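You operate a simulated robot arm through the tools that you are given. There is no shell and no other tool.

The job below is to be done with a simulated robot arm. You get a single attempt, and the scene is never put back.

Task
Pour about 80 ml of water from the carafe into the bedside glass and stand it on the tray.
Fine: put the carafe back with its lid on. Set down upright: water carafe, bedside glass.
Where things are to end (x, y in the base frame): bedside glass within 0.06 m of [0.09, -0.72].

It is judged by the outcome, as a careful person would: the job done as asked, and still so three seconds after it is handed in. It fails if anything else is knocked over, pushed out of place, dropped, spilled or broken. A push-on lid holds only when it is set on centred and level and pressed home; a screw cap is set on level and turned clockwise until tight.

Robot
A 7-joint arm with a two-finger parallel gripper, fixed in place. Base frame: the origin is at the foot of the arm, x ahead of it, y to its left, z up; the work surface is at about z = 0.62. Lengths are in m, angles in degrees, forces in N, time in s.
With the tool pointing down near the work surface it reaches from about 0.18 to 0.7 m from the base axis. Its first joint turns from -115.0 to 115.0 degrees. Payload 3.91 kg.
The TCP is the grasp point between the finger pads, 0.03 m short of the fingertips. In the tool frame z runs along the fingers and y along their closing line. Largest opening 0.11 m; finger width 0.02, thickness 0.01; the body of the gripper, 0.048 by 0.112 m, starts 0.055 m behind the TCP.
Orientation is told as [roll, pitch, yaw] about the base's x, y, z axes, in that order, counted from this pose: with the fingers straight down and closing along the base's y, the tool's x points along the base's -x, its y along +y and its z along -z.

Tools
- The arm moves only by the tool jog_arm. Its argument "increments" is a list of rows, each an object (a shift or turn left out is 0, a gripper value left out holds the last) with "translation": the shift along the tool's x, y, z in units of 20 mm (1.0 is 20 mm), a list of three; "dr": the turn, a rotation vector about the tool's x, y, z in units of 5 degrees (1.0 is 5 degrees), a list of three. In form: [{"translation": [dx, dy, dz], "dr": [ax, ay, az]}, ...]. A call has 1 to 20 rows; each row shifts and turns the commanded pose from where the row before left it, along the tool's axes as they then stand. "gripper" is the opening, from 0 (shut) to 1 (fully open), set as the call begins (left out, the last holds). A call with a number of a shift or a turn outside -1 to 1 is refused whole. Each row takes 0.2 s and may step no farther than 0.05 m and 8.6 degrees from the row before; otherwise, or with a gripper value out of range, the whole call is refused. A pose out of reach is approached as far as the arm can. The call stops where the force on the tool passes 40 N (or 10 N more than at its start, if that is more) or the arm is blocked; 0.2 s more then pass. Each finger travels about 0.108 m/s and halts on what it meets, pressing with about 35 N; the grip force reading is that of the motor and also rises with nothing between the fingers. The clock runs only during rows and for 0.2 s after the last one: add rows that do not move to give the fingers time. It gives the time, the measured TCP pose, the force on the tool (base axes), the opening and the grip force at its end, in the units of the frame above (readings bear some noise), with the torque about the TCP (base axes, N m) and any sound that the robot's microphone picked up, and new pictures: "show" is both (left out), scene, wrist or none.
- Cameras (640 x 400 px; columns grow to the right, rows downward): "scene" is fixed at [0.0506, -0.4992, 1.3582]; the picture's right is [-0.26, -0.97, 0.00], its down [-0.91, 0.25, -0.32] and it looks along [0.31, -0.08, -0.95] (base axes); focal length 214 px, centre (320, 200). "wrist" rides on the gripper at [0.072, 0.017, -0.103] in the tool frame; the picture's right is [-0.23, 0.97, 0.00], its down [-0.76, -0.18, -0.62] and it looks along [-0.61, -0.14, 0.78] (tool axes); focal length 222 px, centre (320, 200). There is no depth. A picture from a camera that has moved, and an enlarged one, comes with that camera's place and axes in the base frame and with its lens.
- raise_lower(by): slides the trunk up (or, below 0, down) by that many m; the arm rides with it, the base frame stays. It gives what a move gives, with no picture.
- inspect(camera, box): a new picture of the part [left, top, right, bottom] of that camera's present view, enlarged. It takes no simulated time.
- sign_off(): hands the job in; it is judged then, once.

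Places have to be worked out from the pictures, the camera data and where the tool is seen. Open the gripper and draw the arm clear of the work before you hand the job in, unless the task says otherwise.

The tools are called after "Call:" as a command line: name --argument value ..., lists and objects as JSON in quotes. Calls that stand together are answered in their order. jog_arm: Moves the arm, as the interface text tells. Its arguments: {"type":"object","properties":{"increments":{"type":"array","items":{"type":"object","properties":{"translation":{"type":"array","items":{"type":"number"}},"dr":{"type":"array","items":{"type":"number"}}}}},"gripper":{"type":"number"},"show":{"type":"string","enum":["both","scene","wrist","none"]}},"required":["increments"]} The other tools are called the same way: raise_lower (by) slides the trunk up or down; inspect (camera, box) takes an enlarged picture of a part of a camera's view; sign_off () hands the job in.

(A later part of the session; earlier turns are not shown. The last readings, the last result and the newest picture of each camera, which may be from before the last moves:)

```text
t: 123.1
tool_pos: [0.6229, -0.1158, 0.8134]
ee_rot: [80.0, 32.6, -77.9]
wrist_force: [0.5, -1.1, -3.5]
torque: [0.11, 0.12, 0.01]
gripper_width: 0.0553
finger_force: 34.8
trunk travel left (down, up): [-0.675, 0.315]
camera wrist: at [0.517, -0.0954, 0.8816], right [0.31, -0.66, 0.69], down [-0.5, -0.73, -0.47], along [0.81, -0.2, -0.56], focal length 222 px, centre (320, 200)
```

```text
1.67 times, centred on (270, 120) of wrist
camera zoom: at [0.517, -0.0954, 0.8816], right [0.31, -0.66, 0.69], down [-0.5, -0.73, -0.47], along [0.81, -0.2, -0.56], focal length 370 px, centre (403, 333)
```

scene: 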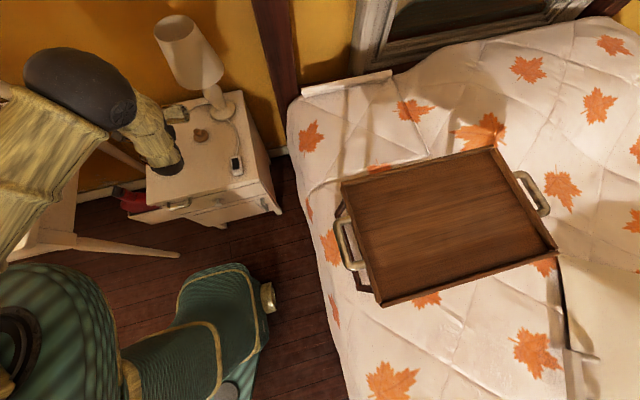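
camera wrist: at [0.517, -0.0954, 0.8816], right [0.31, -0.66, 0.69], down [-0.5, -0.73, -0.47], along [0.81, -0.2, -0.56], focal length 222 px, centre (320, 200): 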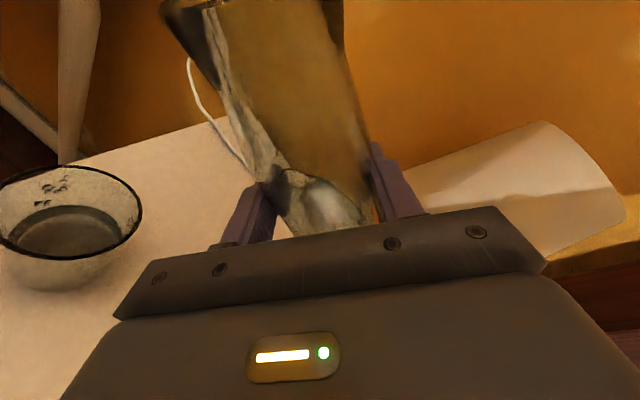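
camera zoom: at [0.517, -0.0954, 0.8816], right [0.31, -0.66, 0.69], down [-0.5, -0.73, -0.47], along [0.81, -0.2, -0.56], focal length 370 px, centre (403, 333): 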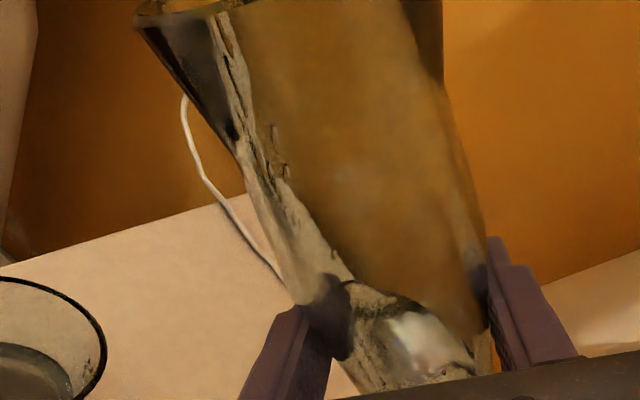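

The waterline sits at about z 0.661–0.664, giving roughly 75–80 ml by the glass geometry. I'll bring the carafe fully upright and cross-check with the level in the carafe.

Call:
jog_arm --increments '[{"dr": [0.2588, 0, 0.9659]}, {"dr": [0.2588, 0, 0.9659]}, {"dr": [0.2588, 0, 0.9659]}, {"dr": [0.2588, 0, 0.9659]}, {"dr": [0.2588, 0, 0.9659]}, {"dr": [0.2588, 0, 0.9659]}, {"dr": [0.2588, 0, 0.9659]}, {"dr": [0.2588, 0, 0.9659]}, {"dr": [0.2588, 0, 0.9659]}, {"dr": [0.2588, 0, 0.9659]}, {"dr": [0.2588, 0, 0.9659]}, {"dr": [0.0518, 0, 0.1932]}, {}]' --show "both"

Call:
inspect --camera "scene" --box '[100, 50, 240, 200]'

```text
t: 125.9
tool_pos: [0.622, -0.1161, 0.8145]
ee_rot: [0.6, 75.0, -149.5]
wrist_force: [0.1, 1.0, -3.4]
torque: [-0.01, 0.01, 0.04]
gripper_width: 0.0556
finger_force: 34.9
trunk travel left (down, up): [-0.675, 0.315]
camera wrist: at [0.5609, -0.1713, 0.9102], right [0.44, -0.87, -0.22], down [-0.78, -0.25, -0.57], along [0.45, 0.42, -0.79], focal length 222 px, centre (320, 200)
```

scene: 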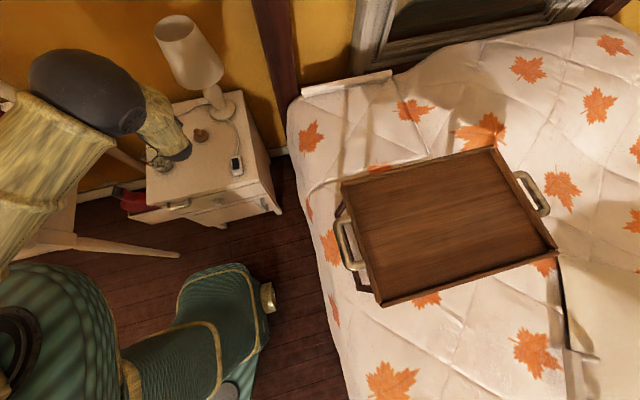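
wrist: 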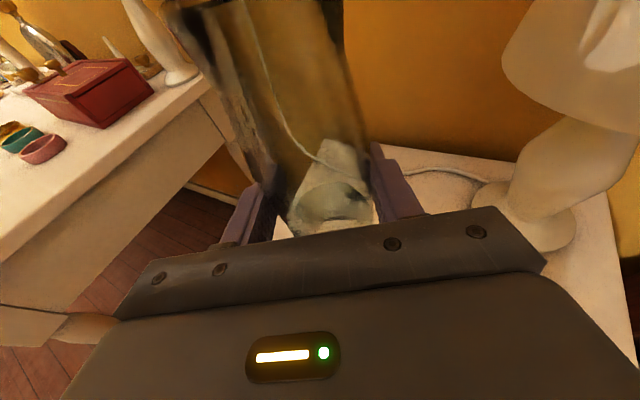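

```text
2.67 times, centred on (170, 125) of scene
camera zoom: at [0.0506, -0.4992, 1.3582], right [-0.26, -0.97, 0.0], down [-0.91, 0.25, -0.32], along [0.31, -0.08, -0.95], focal length 572 px, centre (720, 400)
```

zoom: 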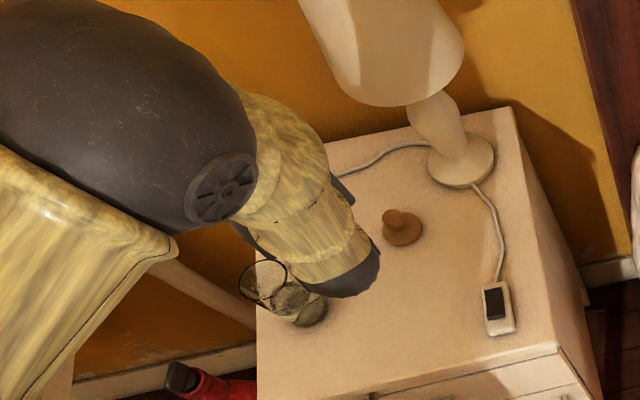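

The carafe is upright again in its original grip orientation. I'll carry it back over its original spot and lower it to just above the surface.

Call:
jog_arm --increments '[{"translation": [0.12, -0.01, 0.45]}, {"translation": [0.239, -0.019, 0.895]}, {"translation": [0.239, -0.019, 0.895]}, {"translation": [0.239, -0.019, 0.895]}, {"translation": [0.239, -0.019, 0.895]}, {"translation": [0.239, -0.019, 0.895]}, {"translation": [0.239, -0.019, 0.895]}, {"translation": [0.239, -0.019, 0.895]}, {"translation": [0.12, -0.01, 0.45]}, {"translation": [-0.773, 0, 0.207]}, {"translation": [-0.773, 0, 0.207]}, {"translation": [-0.773, 0, 0.207]}, {"translation": [-0.773, 0, 0.207]}, {"translation": [-0.773, 0, 0.207]}, {}]' --show "both"

Call:
inspect --camera "scene" --box '[100, 60, 220, 190]'

```text
t: 129.1
tool_pos: [0.7501, -0.0372, 0.7337]
ee_rot: [0.8, 75.0, -149.2]
wrist_force: [0.2, 0.3, -3.8]
torque: [0.01, 0.03, 0.01]
gripper_width: 0.0552
finger_force: 34.6
trunk travel left (down, up): [-0.675, 0.315]
camera wrist: at [0.6884, -0.0932, 0.8293], right [0.44, -0.87, -0.22], down [-0.78, -0.25, -0.57], along [0.45, 0.42, -0.79], focal length 222 px, centre (320, 200)
```

scene: 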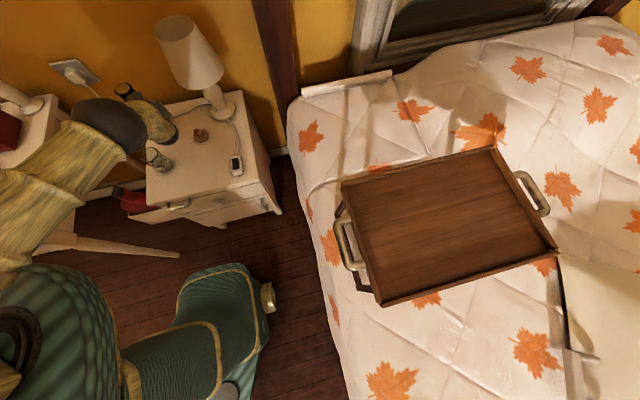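
wrist: 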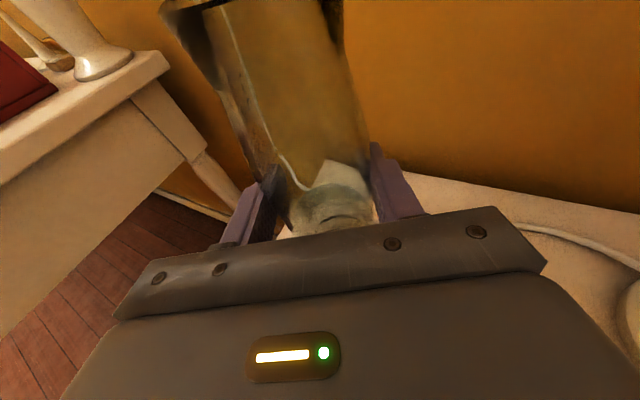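

```text
3.08 times, centred on (160, 125) of scene
camera zoom: at [0.0506, -0.4992, 1.3582], right [-0.26, -0.97, 0.0], down [-0.91, 0.25, -0.32], along [0.31, -0.08, -0.95], focal length 660 px, centre (812, 431)
```

zoom: 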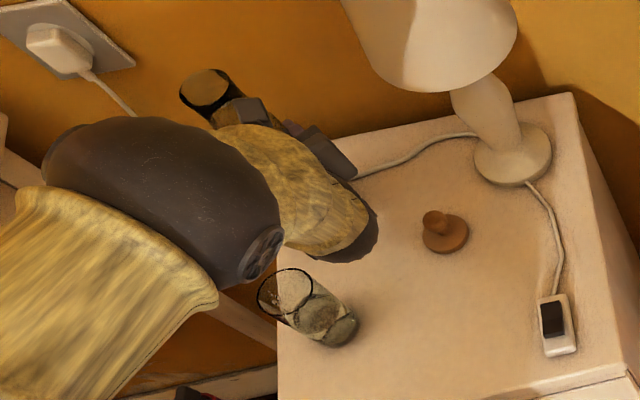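

The glass now clearly holds water. I'll lower the carafe the last few millimetres in small steps, watching force.

Call:
jog_arm --increments '[{"translation": [-0.145, 0, 0.0388]}, {"translation": [-0.145, 0, 0.0388]}]' --show "none"

Call:
jog_arm --increments '[{"translation": [-0.0725, 0, 0.0194]}]' --show "none"

Call:
jog_arm --increments '[{"translation": [-0.0483, 0, 0.0129]}]' --show "none"

Call:
jog_arm --increments '[{"translation": [-0.0483, 0, 0.0129]}]' --show "none"

```text
t: 129.7
tool_pos: [0.7512, -0.0377, 0.7267]
ee_rot: [0.7, 75.0, -149.3]
wrist_force: [-0.1, -0.2, -3.9]
torque: [-0.03, 0.03, 0.0]
gripper_width: 0.0553
finger_force: 35.3
trunk travel left (down, up): [-0.675, 0.315]
```

```text
t: 130.1
tool_pos: [0.7502, -0.0389, 0.7269]
ee_rot: [0.7, 75.0, -149.2]
wrist_force: [-0.4, 1.8, 0.4]
torque: [0.18, 0.15, -0.03]
gripper_width: 0.055
finger_force: 35.4
trunk travel left (down, up): [-0.675, 0.315]
```

```text
t: 130.5
tool_pos: [0.7501, -0.038, 0.727]
ee_rot: [0.9, 75.1, -149.1]
wrist_force: [-1.4, 1.4, 6.0]
torque: [0.2, 0.32, -0.01]
gripper_width: 0.0554
finger_force: 34.6
trunk travel left (down, up): [-0.675, 0.315]
```

```text
t: 130.9
tool_pos: [0.75, -0.0378, 0.7254]
ee_rot: [1.0, 75.3, -149.0]
wrist_force: [-1.5, 0.8, 12.6]
torque: [0.21, 0.56, -0.02]
gripper_width: 0.0553
finger_force: 34.5
trunk travel left (down, up): [-0.675, 0.315]
```

Contact: the carafe is standing on the surface. I'll relieve the slight push, release, and check it stays put.

Call:
jog_arm --increments '[{"translation": [0.0725, 0, -0.0194]}, {}]' --show "none"

Call:
jog_arm --increments '[{}, {}, {}, {}]' --gripper 0.9 --show "both"

Call:
inspect --camera "scene" --box '[100, 60, 220, 190]'

```text
t: 131.5
tool_pos: [0.7489, -0.0382, 0.7269]
ee_rot: [1.0, 75.2, -149.0]
wrist_force: [4.6, 2.1, 10.3]
torque: [0.34, -0.22, -0.12]
gripper_width: 0.0552
finger_force: 35.0
trunk travel left (down, up): [-0.675, 0.315]
```

```text
t: 132.5
tool_pos: [0.7505, -0.0386, 0.7259]
ee_rot: [0.7, 75.0, -149.2]
wrist_force: [-0.6, -0.3, 0.9]
torque: [-0.01, 0.01, -0.04]
gripper_width: 0.0989
finger_force: 0.0
trunk travel left (down, up): [-0.675, 0.315]
camera wrist: at [0.6877, -0.094, 0.8215], right [0.44, -0.87, -0.22], down [-0.78, -0.25, -0.57], along [0.45, 0.42, -0.79], focal length 222 px, centre (320, 200)
```

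scene: 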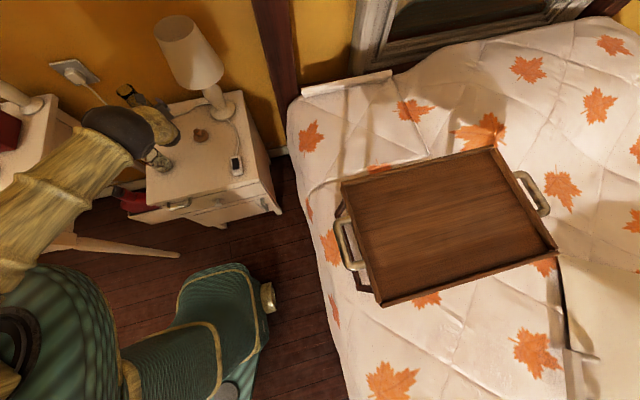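
wrist: 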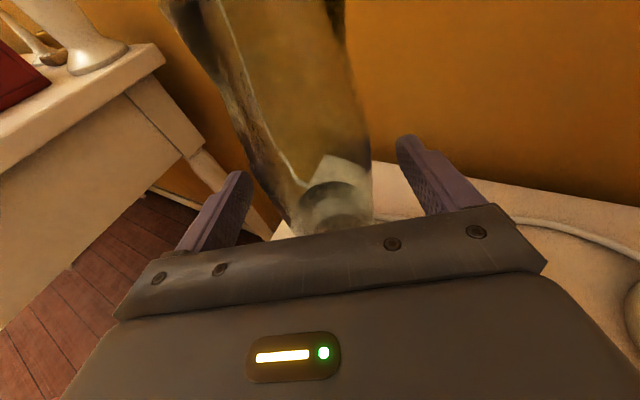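

```text
3.08 times, centred on (160, 125) of scene
camera zoom: at [0.0506, -0.4992, 1.3582], right [-0.26, -0.97, 0.0], down [-0.91, 0.25, -0.32], along [0.31, -0.08, -0.95], focal length 660 px, centre (812, 431)
```

zoom: 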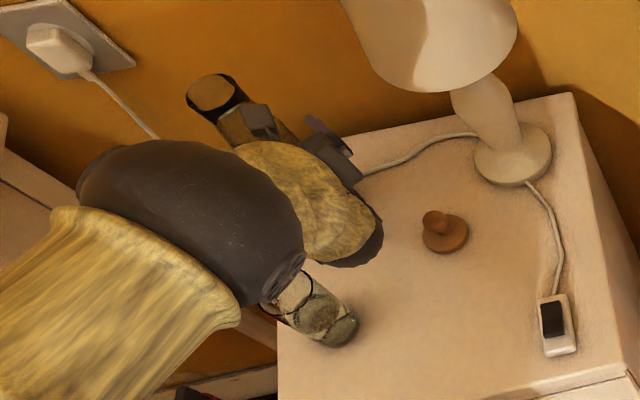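

The carafe is back at exactly its original spot and standing upright. I'll back straight out along the tool axis, then look at the levels.

Call:
jog_arm --increments '[{"translation": [0, 0, -0.5]}, {"translation": [0, 0, -0.917]}, {"translation": [0, 0, -0.917]}, {"translation": [0, 0, -0.917]}, {"translation": [0, 0, -0.917]}, {"translation": [0, 0, -0.917]}, {"translation": [0.5, 0, -0.5]}, {"translation": [1, 0, -0.268]}, {"translation": [1, 0, -0.268]}, {}]' --show "both"

Call:
inspect --camera "wrist" --box '[230, 40, 430, 220]'

Call:
inspect --camera "scene" --box '[100, 70, 220, 190]'

```text
t: 134.7
tool_pos: [0.6579, -0.0901, 0.8061]
ee_rot: [0.7, 75.0, -149.2]
wrist_force: [0.4, -0.4, 0.6]
torque: [-0.02, 0.01, 0.0]
gripper_width: 0.099
finger_force: 0.1
trunk travel left (down, up): [-0.675, 0.315]
camera wrist: at [0.597, -0.146, 0.9022], right [0.44, -0.87, -0.22], down [-0.78, -0.25, -0.57], along [0.45, 0.42, -0.79], focal length 222 px, centre (320, 200)
```

scene: 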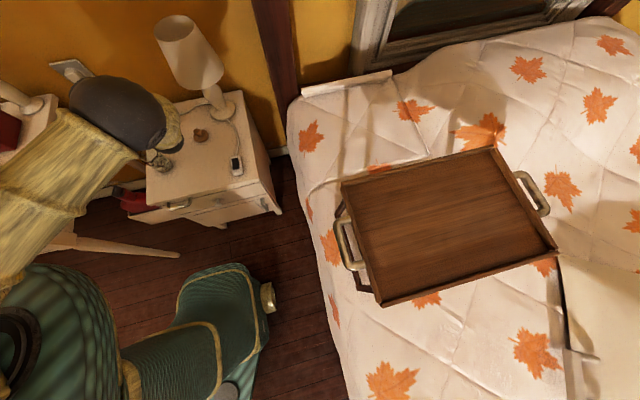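
wrist: 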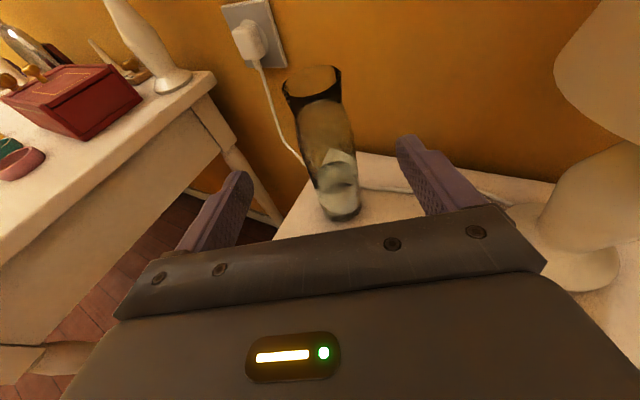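

```text
2.22 times, centred on (330, 130) of wrist
camera zoom: at [0.597, -0.146, 0.9022], right [0.44, -0.87, -0.22], down [-0.78, -0.25, -0.57], along [0.45, 0.42, -0.79], focal length 494 px, centre (298, 356)
```

zoom: 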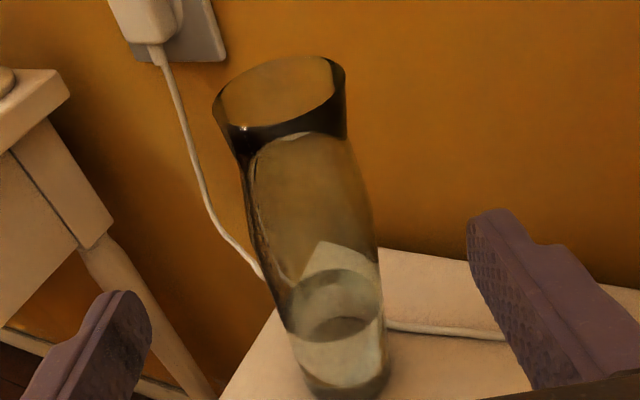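

```text
3.33 times, centred on (160, 130) of scene
camera zoom: at [0.0506, -0.4992, 1.3582], right [-0.26, -0.97, 0.0], down [-0.91, 0.25, -0.32], along [0.31, -0.08, -0.95], focal length 715 px, centre (853, 433)
```

zoom: 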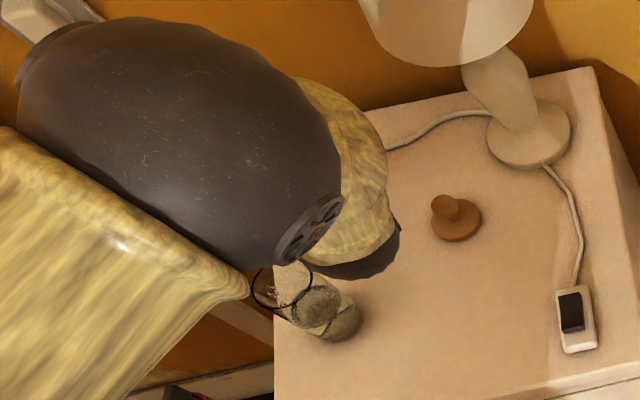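

I'll zoom in closer on both water surfaces to pin down the poured volume.

Call:
inspect --camera "wrist" --box '[290, 130, 390, 225]'

Call:
inspect --camera "scene" --box '[130, 130, 190, 190]'

```text
4.21 times, centred on (340, 178) of wrist
camera zoom: at [0.597, -0.146, 0.9022], right [0.44, -0.87, -0.22], down [-0.78, -0.25, -0.57], along [0.45, 0.42, -0.79], focal length 935 px, centre (236, 295)
```

zoom: 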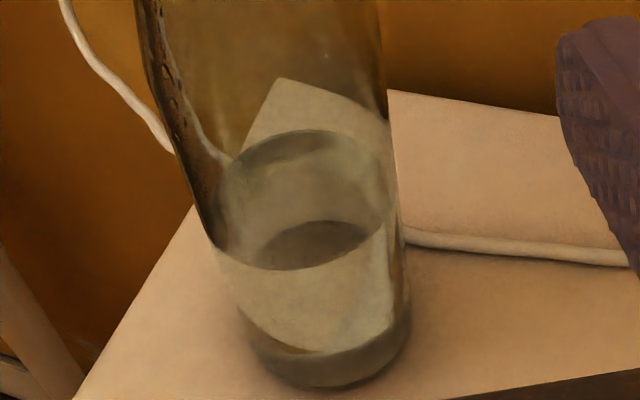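

```text
6.67 times, centred on (160, 160) of scene
camera zoom: at [0.0506, -0.4992, 1.3582], right [-0.26, -0.97, 0.0], down [-0.91, 0.25, -0.32], along [0.31, -0.08, -0.95], focal length 1430 px, centre (1387, 467)
```

zoom: 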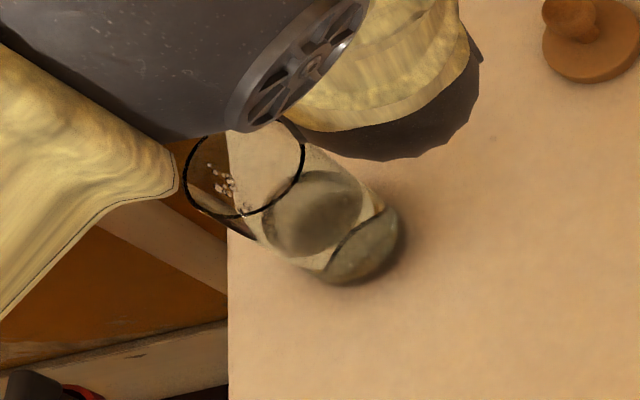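

Both readings, a carafe drop of about 29 mm and a glass waterline at z ≈ 0.66, suggest about 65–70 ml. That's a bit short, so I'll top up by roughly 12–15 ml. First I'll return to the carafe along the same path and regrip it.

Call:
jog_arm --increments '[{"translation": [-1, 0, 0.268]}, {"translation": [-1, 0, 0.268]}, {"translation": [-0.5, 0, 0.5]}, {"translation": [0, 0, 0.917]}, {"translation": [0, 0, 0.917]}, {"translation": [0, 0, 0.917]}, {"translation": [0, 0, 0.917]}, {"translation": [0, 0, 0.917]}, {"translation": [0, 0, 0.5]}, {}]' --show "both"

```text
t: 136.9
tool_pos: [0.75, -0.039, 0.7253]
ee_rot: [0.7, 75.0, -149.3]
wrist_force: [-0.4, -0.4, 0.6]
torque: [0.0, -0.01, 0.04]
gripper_width: 0.0989
finger_force: 0.1
trunk travel left (down, up): [-0.675, 0.315]
camera wrist: at [0.6875, -0.0943, 0.8213], right [0.44, -0.87, -0.22], down [-0.78, -0.25, -0.57], along [0.45, 0.42, -0.79], focal length 222 px, centre (320, 200)
```

scene: 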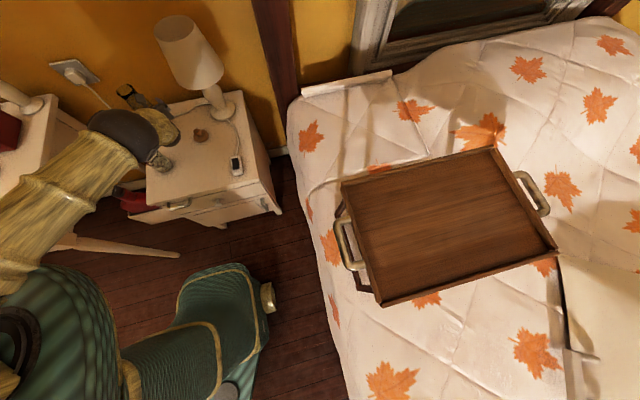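
wrist: 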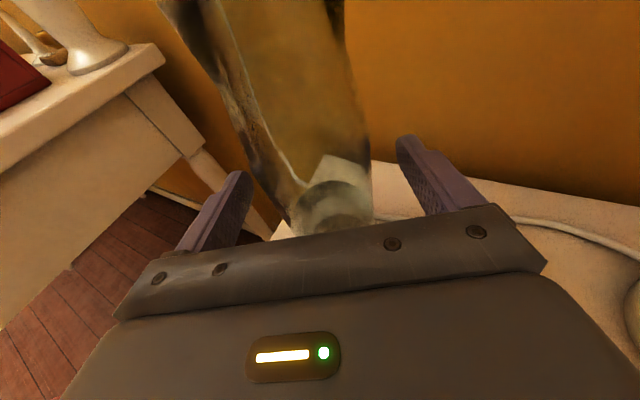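

The gripper is straddling the carafe exactly as before. I'll close, lift, and carry it to the pour position.

Call:
jog_arm --increments '[{}, {}, {}, {}]' --gripper 0 --show "none"

Call:
jog_arm --increments '[{"translation": [0.2415, 0, -0.0647]}, {"translation": [0.483, 0, -0.129]}, {"translation": [0.483, 0, -0.129]}, {"translation": [0.483, 0, -0.129]}, {"translation": [0.9659, 0, -0.2588]}, {"translation": [0.9659, 0, -0.2588]}, {"translation": [-0.12, 0.01, -0.45]}, {"translation": [-0.239, 0.019, -0.895]}, {"translation": [-0.239, 0.019, -0.895]}, {"translation": [-0.239, 0.019, -0.895]}, {"translation": [-0.239, 0.019, -0.895]}, {"translation": [-0.239, 0.019, -0.895]}, {"translation": [-0.239, 0.019, -0.895]}, {"translation": [-0.239, 0.019, -0.895]}, {"translation": [-0.12, 0.01, -0.45]}, {}, {}]' --show "both"

```text
t: 137.9
tool_pos: [0.7495, -0.0391, 0.7248]
ee_rot: [0.8, 75.0, -149.1]
wrist_force: [1.1, 0.0, 0.5]
torque: [0.06, -0.02, -0.05]
gripper_width: 0.0556
finger_force: 34.6
trunk travel left (down, up): [-0.675, 0.315]
```

```text
t: 141.5
tool_pos: [0.6225, -0.1138, 0.8011]
ee_rot: [0.8, 74.9, -149.3]
wrist_force: [-0.4, -0.2, -5.3]
torque: [0.0, 0.03, -0.01]
gripper_width: 0.0552
finger_force: 35.2
trunk travel left (down, up): [-0.675, 0.315]
camera wrist: at [0.5615, -0.1705, 0.8968], right [0.44, -0.87, -0.22], down [-0.78, -0.25, -0.57], along [0.45, 0.42, -0.79], focal length 222 px, centre (320, 200)
```

scene: 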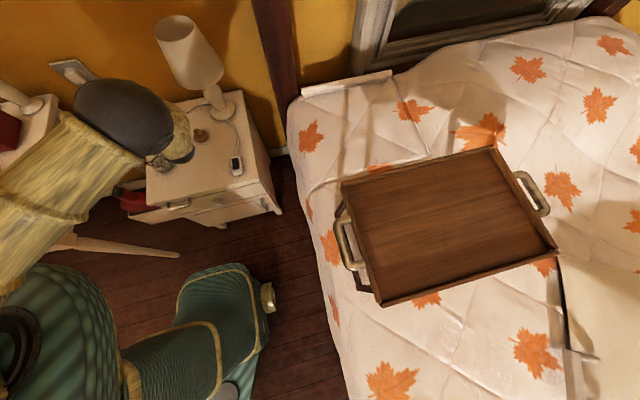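
wrist: 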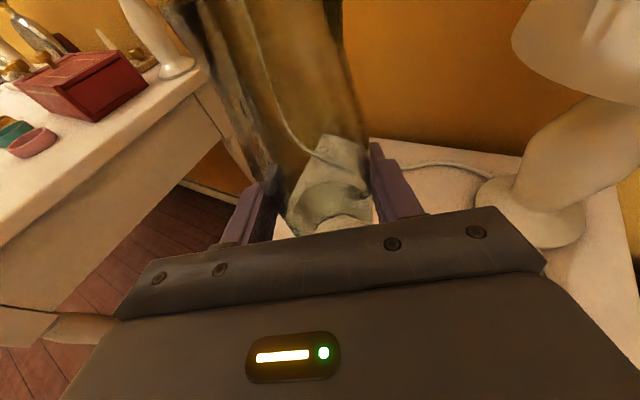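

Same position as before. I'll tilt to 65°, lower, then bring it to 77°; no flow is expected until about 81°.

Call:
jog_arm --increments '[{"dr": [-0.2588, 0, -0.9659]}, {"dr": [-0.2588, 0, -0.9659]}, {"dr": [-0.2588, 0, -0.9659]}, {"dr": [-0.2588, 0, -0.9659]}, {"dr": [-0.2588, 0, -0.9659]}, {"dr": [-0.2588, 0, -0.9659]}, {"dr": [-0.2588, 0, -0.9659]}, {"dr": [-0.2588, 0, -0.9659]}, {"dr": [-0.2588, 0, -0.9659]}, {"dr": [-0.2588, 0, -0.9659]}, {"dr": [-0.2588, 0, -0.9659]}, {"dr": [-0.2588, 0, -0.9659]}, {"dr": [-0.2588, 0, -0.9659]}, {}]' --show "none"

Call:
jog_arm --increments '[{"translation": [-0.34, -0.755, 0.091]}, {"translation": [-0.34, -0.755, 0.091]}, {"translation": [-0.34, -0.755, 0.091]}, {"dr": [-0.2588, 0, -0.9659]}, {"dr": [-0.1035, 0, -0.3864]}, {"translation": [-0.239, -0.761, 0.064]}, {"dr": [-0.1035, 0, -0.3864]}, {"dr": [-0.1035, 0, -0.3864]}, {"dr": [-0.0518, 0, -0.1932]}, {}]' --show "wrist"

Call:
inspect --camera "wrist" --box '[0, 0, 320, 250]'

```text
t: 144.5
tool_pos: [0.6231, -0.1156, 0.7991]
ee_rot: [83.1, 23.8, -76.4]
wrist_force: [0.4, -0.6, -4.0]
torque: [0.11, 0.1, -0.05]
gripper_width: 0.0556
finger_force: 35.3
trunk travel left (down, up): [-0.675, 0.315]
```

```text
t: 146.7
tool_pos: [0.6233, -0.1164, 0.7344]
ee_rot: [86.6, 12.2, -75.4]
wrist_force: [0.3, -0.3, -4.1]
torque: [0.09, 0.04, -0.03]
gripper_width: 0.0553
finger_force: 35.4
trunk travel left (down, up): [-0.675, 0.315]
camera wrist: at [0.5076, -0.0785, 0.7718], right [0.17, -0.4, 0.9], down [-0.43, -0.85, -0.3], along [0.89, -0.34, -0.31], focal length 222 px, centre (320, 200)
```

wrist: 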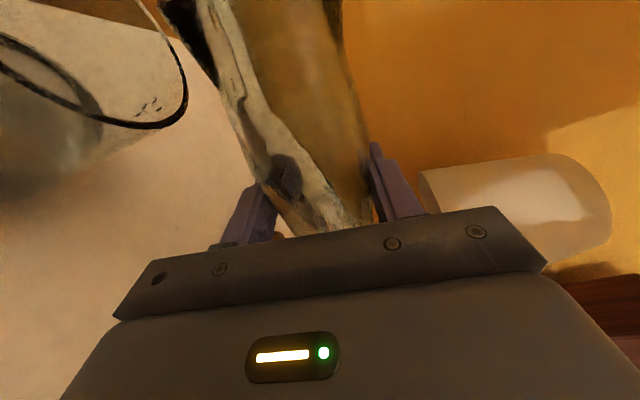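

```text
1.60 times, centred on (160, 125) of wrist
camera zoom: at [0.5076, -0.0785, 0.7718], right [0.17, -0.4, 0.9], down [-0.43, -0.85, -0.3], along [0.89, -0.34, -0.31], focal length 355 px, centre (576, 320)
```

zoom: 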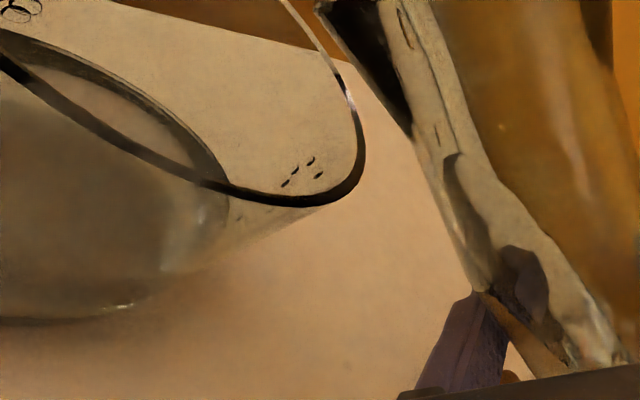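

At 77° there's no flow. I'll go on to 81°.

Call:
jog_arm --increments '[{"dr": [-0.0518, 0, -0.1932]}, {"dr": [-0.0518, 0, -0.1932]}, {"dr": [-0.0518, 0, -0.1932]}, {}, {"dr": [-0.0518, 0, -0.1932]}, {}, {}, {}, {}, {}, {}]' --show "wrist"

Call:
inspect --camera "wrist" --box '[0, 0, 320, 250]'

```text
t: 149.1
tool_pos: [0.6232, -0.1157, 0.7343]
ee_rot: [87.6, 8.4, -75.1]
wrist_force: [0.4, -0.2, -3.4]
torque: [0.07, 0.06, -0.02]
gripper_width: 0.0551
finger_force: 35.1
trunk travel left (down, up): [-0.675, 0.315]
camera wrist: at [0.5064, -0.0767, 0.7654], right [0.13, -0.35, 0.93], down [-0.42, -0.87, -0.26], along [0.9, -0.36, -0.26], focal length 222 px, centre (320, 200)
```

wrist: 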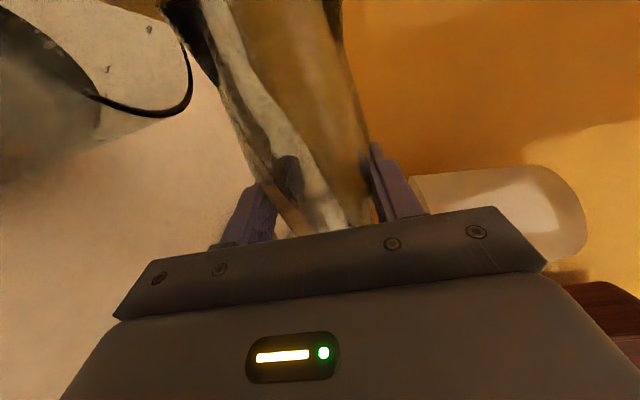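

```text
1.60 times, centred on (160, 125) of wrist
camera zoom: at [0.5064, -0.0767, 0.7654], right [0.13, -0.35, 0.93], down [-0.42, -0.87, -0.26], along [0.9, -0.36, -0.26], focal length 355 px, centre (576, 320)
```

zoom: 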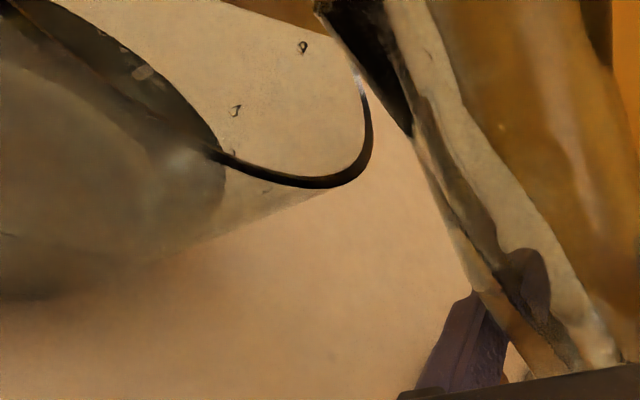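

Only slight drips at 81°, as expected. I'll add 1° in two half-degree steps with holds; I expect about 15 ml.

Call:
jog_arm --increments '[{"dr": [-0.0259, 0, -0.0966]}, {}, {}, {}, {}, {}, {"dr": [-0.0259, 0, -0.0966]}, {}, {}, {}, {}, {}, {}, {}]' --show "wrist"

Call:
inspect --camera "wrist" --box '[0, 0, 320, 250]'

```text
t: 152.1
tool_pos: [0.6234, -0.1151, 0.734]
ee_rot: [87.9, 7.5, -75.1]
wrist_force: [0.4, -0.2, -4.8]
torque: [0.06, 0.13, 0.01]
gripper_width: 0.0553
finger_force: 34.6
trunk travel left (down, up): [-0.675, 0.315]
camera wrist: at [0.5061, -0.076, 0.7632], right [0.13, -0.33, 0.94], down [-0.42, -0.87, -0.25], along [0.9, -0.36, -0.25], focal length 222 px, centre (320, 200)
```

wrist: 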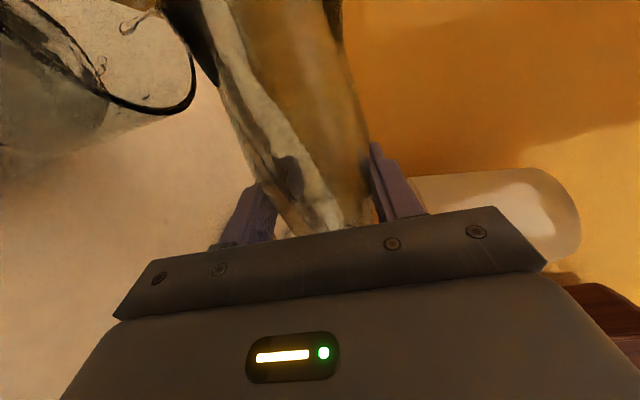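

```text
1.60 times, centred on (160, 125) of wrist
camera zoom: at [0.5061, -0.076, 0.7632], right [0.13, -0.33, 0.94], down [-0.42, -0.87, -0.25], along [0.9, -0.36, -0.25], focal length 355 px, centre (576, 320)
```

zoom: 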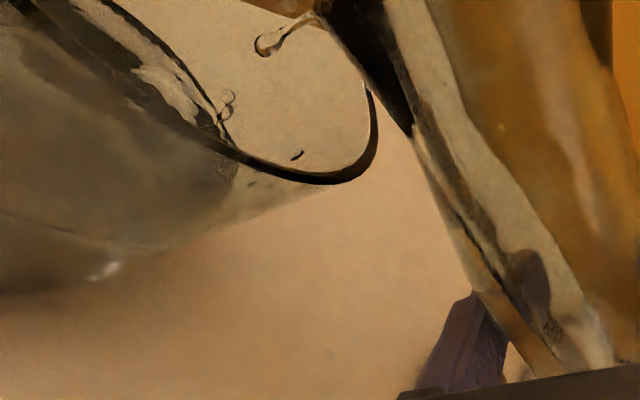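

The glass level has risen about 5 mm. A short hold to collect the last drips, then I'll tip back while rising.

Call:
jog_arm --increments '[{}, {}, {}, {}, {}, {"dr": [0.2588, 0, 0.9659]}, {"translation": [0.2181, 0.9741, -0.0584], "dr": [0.2588, 0, 0.9659]}, {"translation": [0.2985, 0.9511, -0.08], "dr": [0.2588, 0, 0.9659]}, {"translation": [0.377, 0.9205, -0.101], "dr": [0.2588, 0, 0.9659]}, {"translation": [0.453, 0.8829, -0.1215], "dr": [0.2588, 0, 0.9659]}, {}]' --show "both"

Call:
inspect --camera "wrist" --box '[0, 150, 160, 300]'

```text
t: 154.5
tool_pos: [0.6205, -0.1149, 0.8161]
ee_rot: [80.5, 31.7, -77.8]
wrist_force: [-1.1, -0.1, -3.5]
torque: [0.09, 0.07, 0.01]
gripper_width: 0.0552
finger_force: 34.8
trunk travel left (down, up): [-0.675, 0.315]
camera wrist: at [0.5162, -0.0947, 0.8809], right [0.31, -0.65, 0.7], down [-0.5, -0.73, -0.46], along [0.81, -0.21, -0.55], focal length 222 px, centre (320, 200)
```

scene: 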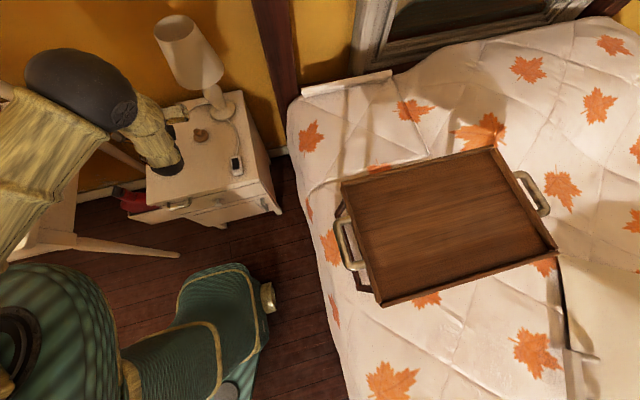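
wrist: 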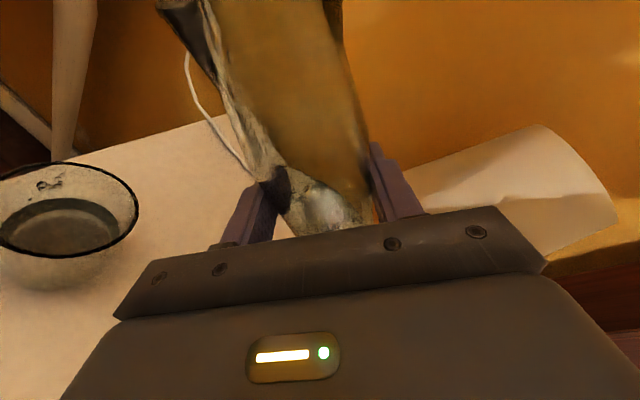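

```text
2.67 times, centred on (80, 225) of wrist
camera zoom: at [0.5162, -0.0947, 0.8809], right [0.31, -0.65, 0.7], down [-0.5, -0.73, -0.46], along [0.81, -0.21, -0.55], focal length 592 px, centre (960, 133)
```

zoom: 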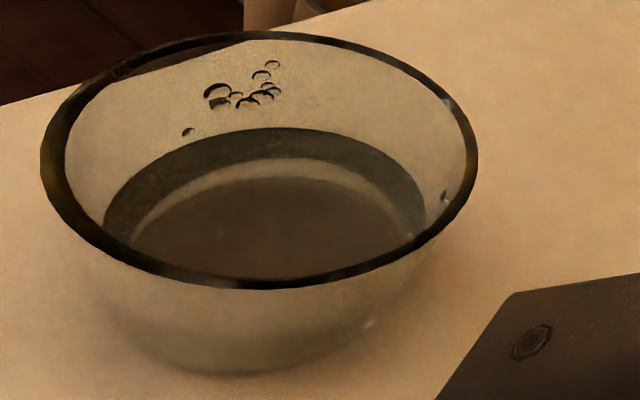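

The level rose by about 6–7 mm, which brings the total to about 80 ml. I'll return the carafe upright and back to its place.

Call:
jog_arm --increments '[{"dr": [0.2588, 0, 0.9659]}, {"dr": [0.2588, 0, 0.9659]}, {"dr": [0.2588, 0, 0.9659]}, {"dr": [0.2588, 0, 0.9659]}, {"dr": [0.2588, 0, 0.9659]}, {"dr": [0.2588, 0, 0.9659]}, {"dr": [0.2588, 0, 0.9659]}, {"dr": [0.2588, 0, 0.9659]}, {"dr": [0.2588, 0, 0.9659]}, {"dr": [0.2588, 0, 0.9659]}, {"dr": [0.2588, 0, 0.9659]}, {"dr": [0.1035, 0, 0.3864]}, {}]' --show "none"

Call:
jog_arm --increments '[{}]' --show "both"

```text
t: 157.3
tool_pos: [0.6227, -0.1152, 0.8147]
ee_rot: [0.6, 75.1, -149.3]
wrist_force: [-0.3, -0.1, -3.2]
torque: [0.0, 0.0, -0.04]
gripper_width: 0.0554
finger_force: 35.2
trunk travel left (down, up): [-0.675, 0.315]
```

```text
t: 157.7
tool_pos: [0.6226, -0.1163, 0.8144]
ee_rot: [0.8, 75.0, -149.4]
wrist_force: [-0.4, 0.2, -3.3]
torque: [0.0, 0.03, -0.01]
gripper_width: 0.0551
finger_force: 34.3
trunk travel left (down, up): [-0.675, 0.315]
camera wrist: at [0.561, -0.1709, 0.9108], right [0.44, -0.87, -0.22], down [-0.78, -0.25, -0.57], along [0.45, 0.42, -0.79], focal length 222 px, centre (320, 200)
```

scene: 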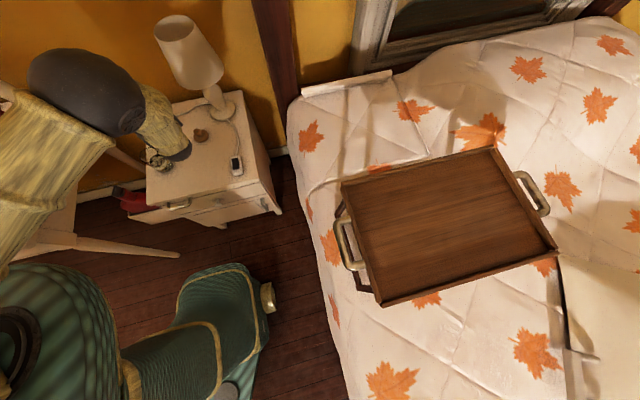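
wrist: 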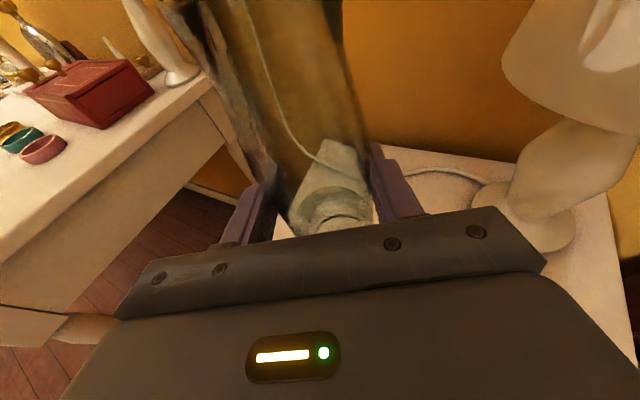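

The carafe is upright. I'm carrying it back over its spot and lowering to a few millimetres above the surface.

Call:
jog_arm --increments '[{"translation": [0.12, -0.01, 0.45]}, {"translation": [0.239, -0.019, 0.895]}, {"translation": [0.239, -0.019, 0.895]}, {"translation": [0.239, -0.019, 0.895]}, {"translation": [0.239, -0.019, 0.895]}, {"translation": [0.239, -0.019, 0.895]}, {"translation": [0.239, -0.019, 0.895]}, {"translation": [0.239, -0.019, 0.895]}, {"translation": [0.12, -0.01, 0.45]}, {"translation": [-0.773, 0, 0.207]}, {"translation": [-0.773, 0, 0.207]}, {"translation": [-0.773, 0, 0.207]}, {"translation": [-0.773, 0, 0.207]}, {"translation": [-0.773, 0, 0.207]}, {"translation": [-0.145, 0, 0.0388]}, {"translation": [-0.097, 0, 0.026]}, {}]' --show "none"

Call:
jog_arm --increments '[{"translation": [-0.0725, 0, 0.0194]}]' --show "none"

Call:
jog_arm --increments '[{"translation": [-0.0725, 0, 0.0194]}]' --show "none"

Call:
jog_arm --increments '[{"translation": [-0.0483, 0, 0.0129]}]' --show "none"

```text
t: 161.3
tool_pos: [0.7484, -0.0383, 0.7278]
ee_rot: [0.9, 75.0, -149.3]
wrist_force: [-0.2, 0.3, -3.6]
torque: [0.0, 0.0, 0.03]
gripper_width: 0.0553
finger_force: 35.2
trunk travel left (down, up): [-0.675, 0.315]
```

```text
t: 161.7
tool_pos: [0.748, -0.04, 0.7271]
ee_rot: [0.9, 75.0, -149.1]
wrist_force: [0.6, -0.7, -3.5]
torque: [0.0, 0.02, -0.01]
gripper_width: 0.0554
finger_force: 35.1
trunk travel left (down, up): [-0.675, 0.315]
```

```text
t: 162.1
tool_pos: [0.749, -0.0396, 0.7259]
ee_rot: [0.9, 75.0, -149.2]
wrist_force: [-0.3, 0.3, -3.6]
torque: [-0.01, 0.03, -0.01]
gripper_width: 0.0551
finger_force: 35.2
trunk travel left (down, up): [-0.675, 0.315]
```

```text
t: 162.5
tool_pos: [0.7492, -0.0382, 0.7249]
ee_rot: [0.8, 75.0, -149.2]
wrist_force: [0.6, -0.3, -2.9]
torque: [-0.03, 0.05, 0.01]
gripper_width: 0.0553
finger_force: 35.0
trunk travel left (down, up): [-0.675, 0.315]
```

Still free. I'll continue down in 1 mm steps.

Call:
jog_arm --increments '[{"translation": [-0.0483, 0, 0.0129]}]' --show "none"

Call:
jog_arm --increments '[{"translation": [-0.0483, 0, 0.0129]}]' --show "none"

Call:
jog_arm --increments '[{"translation": [-0.0386, 0, 0.0103]}]' --show "none"

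```text
t: 162.9
tool_pos: [0.7484, -0.04, 0.7251]
ee_rot: [0.8, 75.1, -149.2]
wrist_force: [-0.6, -0.7, 1.9]
torque: [0.01, 0.22, 0.02]
gripper_width: 0.0555
finger_force: 34.7
trunk travel left (down, up): [-0.675, 0.315]
```

```text
t: 163.3
tool_pos: [0.7484, -0.0397, 0.7263]
ee_rot: [1.0, 75.2, -149.2]
wrist_force: [-3.8, -1.4, 7.1]
torque: [0.02, 0.54, 0.08]
gripper_width: 0.0554
finger_force: 35.0
trunk travel left (down, up): [-0.675, 0.315]
```

```text
t: 163.7
tool_pos: [0.7487, -0.0388, 0.7252]
ee_rot: [1.2, 75.2, -148.8]
wrist_force: [-5.2, -1.3, 13.6]
torque: [0.02, 0.76, 0.05]
gripper_width: 0.0551
finger_force: 34.6
trunk travel left (down, up): [-0.675, 0.315]
```

Contact again. I'll relieve the push, release, and retreat along the tool axis.

Call:
jog_arm --increments '[{"translation": [0.0725, 0, -0.0194]}, {}]' --show "none"

Call:
jog_arm --increments '[{}, {}, {}, {}]' --gripper 0.9 --show "none"

Call:
jog_arm --increments '[{"translation": [0, 0, -0.5]}, {"translation": [0, 0, -0.917]}, {"translation": [0, 0, -0.917]}, {"translation": [0, 0, -0.917]}, {"translation": [0, 0, -0.917]}, {"translation": [0, 0, -0.917]}, {"translation": [0.5, 0, -0.5]}, {"translation": [1, 0, -0.268]}, {"translation": [1, 0, -0.268]}, {}]' --show "both"

Call:
inspect --camera "wrist" --box '[270, 60, 390, 225]'

Call:
inspect --camera "scene" --box '[120, 120, 220, 190]'

```text
t: 164.3
tool_pos: [0.75, -0.0391, 0.7266]
ee_rot: [1.0, 75.1, -149.0]
wrist_force: [-0.2, -1.1, 12.7]
torque: [0.14, 0.35, -0.04]
gripper_width: 0.0555
finger_force: 34.8
trunk travel left (down, up): [-0.675, 0.315]
```

```text
t: 165.3
tool_pos: [0.7503, -0.0385, 0.7233]
ee_rot: [0.8, 75.0, -149.2]
wrist_force: [-0.2, 0.0, 0.3]
torque: [0.02, -0.01, 0.01]
gripper_width: 0.0993
finger_force: 0.1
trunk travel left (down, up): [-0.675, 0.315]
```

```text
t: 167.5
tool_pos: [0.6595, -0.0917, 0.8047]
ee_rot: [0.7, 75.1, -149.2]
wrist_force: [-0.1, 0.0, -1.1]
torque: [-0.02, 0.02, -0.03]
gripper_width: 0.0991
finger_force: 0.0
trunk travel left (down, up): [-0.675, 0.315]
camera wrist: at [0.5968, -0.1471, 0.9003], right [0.44, -0.87, -0.22], down [-0.78, -0.25, -0.57], along [0.45, 0.42, -0.79], focal length 222 px, centre (320, 200)
```

scene: 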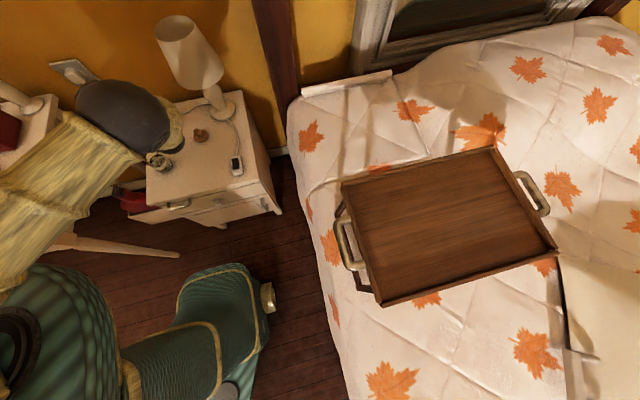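
wrist: 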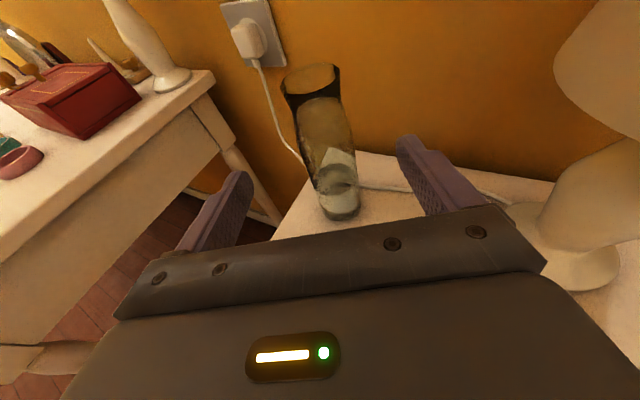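

```text
2.42 times, centred on (330, 142) of wrist
camera zoom: at [0.5968, -0.1471, 0.9003], right [0.44, -0.87, -0.22], down [-0.78, -0.25, -0.57], along [0.45, 0.42, -0.79], focal length 538 px, centre (296, 339)
```

zoom: 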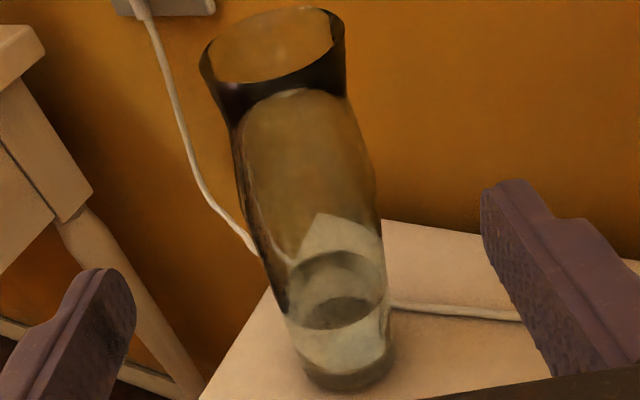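

```text
5.71 times, centred on (170, 155) of scene
camera zoom: at [0.0506, -0.4992, 1.3582], right [-0.26, -0.97, 0.0], down [-0.91, 0.25, -0.32], along [0.31, -0.08, -0.95], focal length 1226 px, centre (1177, 457)
```

zoom: 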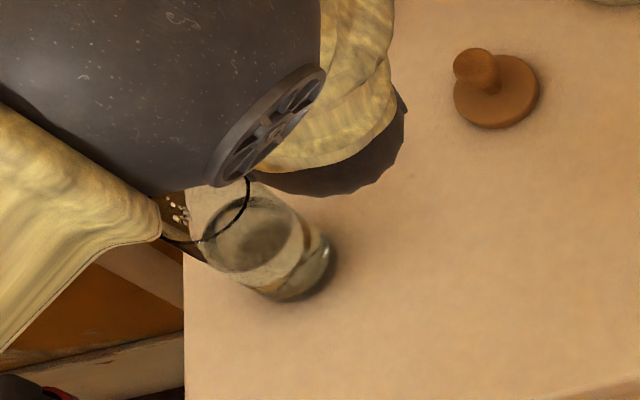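

I'll zoom in on the carafe's new level.

Call:
inspect --camera "wrist" --box '[290, 130, 390, 225]'

Call:
inspect --camera "scene" --box '[130, 130, 190, 190]'

```text
4.21 times, centred on (340, 178) of wrist
camera zoom: at [0.5968, -0.1471, 0.9003], right [0.44, -0.87, -0.22], down [-0.78, -0.25, -0.57], along [0.45, 0.42, -0.79], focal length 935 px, centre (236, 295)
```

zoom: 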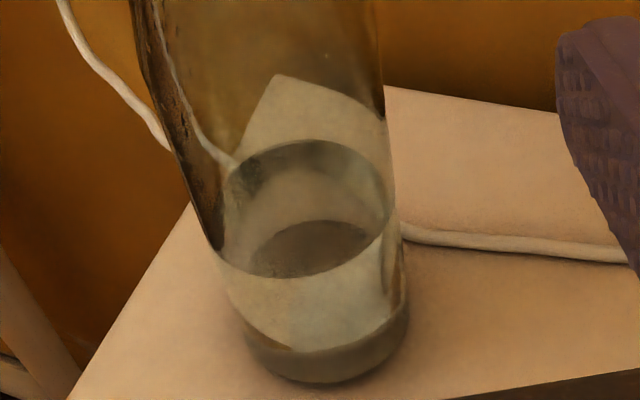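

```text
6.67 times, centred on (160, 160) of scene
camera zoom: at [0.0506, -0.4992, 1.3582], right [-0.26, -0.97, 0.0], down [-0.91, 0.25, -0.32], along [0.31, -0.08, -0.95], focal length 1430 px, centre (1387, 467)
```

zoom: 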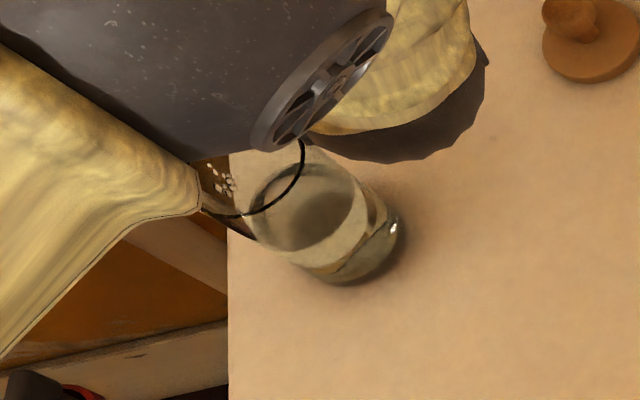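

The carafe level dropped about 34–35 mm in total, or 76–79 ml, and the glass waterline agrees at about 80 ml. That's the right amount. Now for the lid: I'll turn back to the straight 30°-down orientation and move to a view position behind it.

Call:
jog_arm --increments '[{"translation": [0.9659, 0, -0.2588]}, {"translation": [0.9659, 0, -0.2588]}, {"dr": [-0.9659, 0, 0.2588]}, {"dr": [-0.9659, 0, 0.2588]}, {"dr": [-0.9659, 0, 0.2588]}, {"dr": [-0.9659, 0, 0.2588]}, {"dr": [-0.9659, 0, 0.2588]}, {"dr": [-0.9659, 0, 0.2588]}, {"dr": [0, -1, 0]}, {"dr": [0, -1, 0]}, {"dr": [0, -1, 0]}, {"translation": [-0.541, 0.763, -0.837]}, {"translation": [-0.541, 0.763, -0.837]}, {"translation": [-0.541, 0.763, -0.837]}, {"translation": [-0.541, 0.763, -0.837]}, {"translation": [-0.541, 0.763, -0.837]}, {"translation": [-0.866, 0, 0.5]}, {}]' --gripper 0.5 --show "both"

Call:
inspect --camera "wrist" --box '[270, 80, 400, 200]'

```text
t: 171.3
tool_pos: [0.5503, -0.163, 0.7968]
ee_rot: [-0.8, 60.3, -177.7]
wrist_force: [-0.2, -0.2, 0.1]
torque: [0.0, -0.01, -0.04]
gripper_width: 0.0551
finger_force: 0.1
out of reach, approached as far as the arm can: row 9, 10
trunk travel left (down, up): [-0.675, 0.315]
camera wrist: at [0.4973, -0.1845, 0.91], right [-0.06, -0.98, -0.2], down [-0.93, 0.13, -0.35], along [0.37, 0.17, -0.91], focal length 222 px, centre (320, 200)
```

scene: 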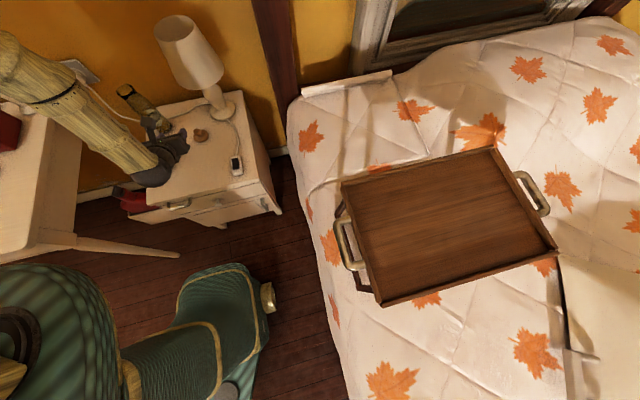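
wrist: 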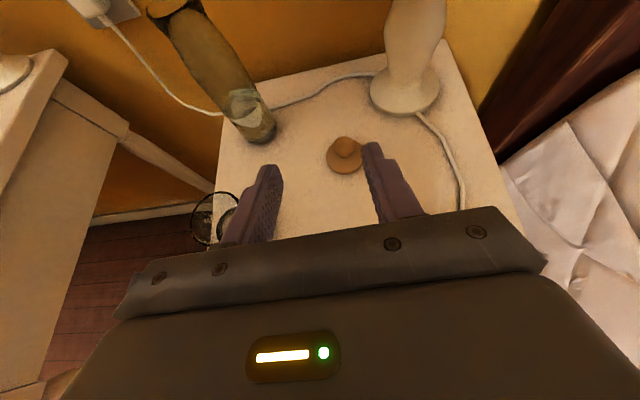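

```text
3.33 times, centred on (335, 140) of wrist
camera zoom: at [0.4973, -0.1845, 0.91], right [-0.06, -0.98, -0.2], down [-0.93, 0.13, -0.35], along [0.37, 0.17, -0.91], focal length 740 px, centre (270, 400)
```

zoom: 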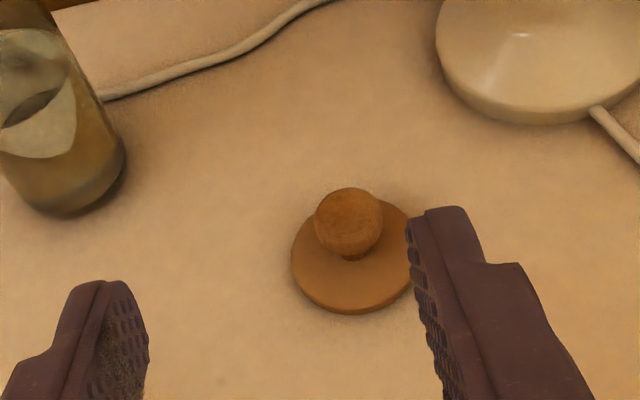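

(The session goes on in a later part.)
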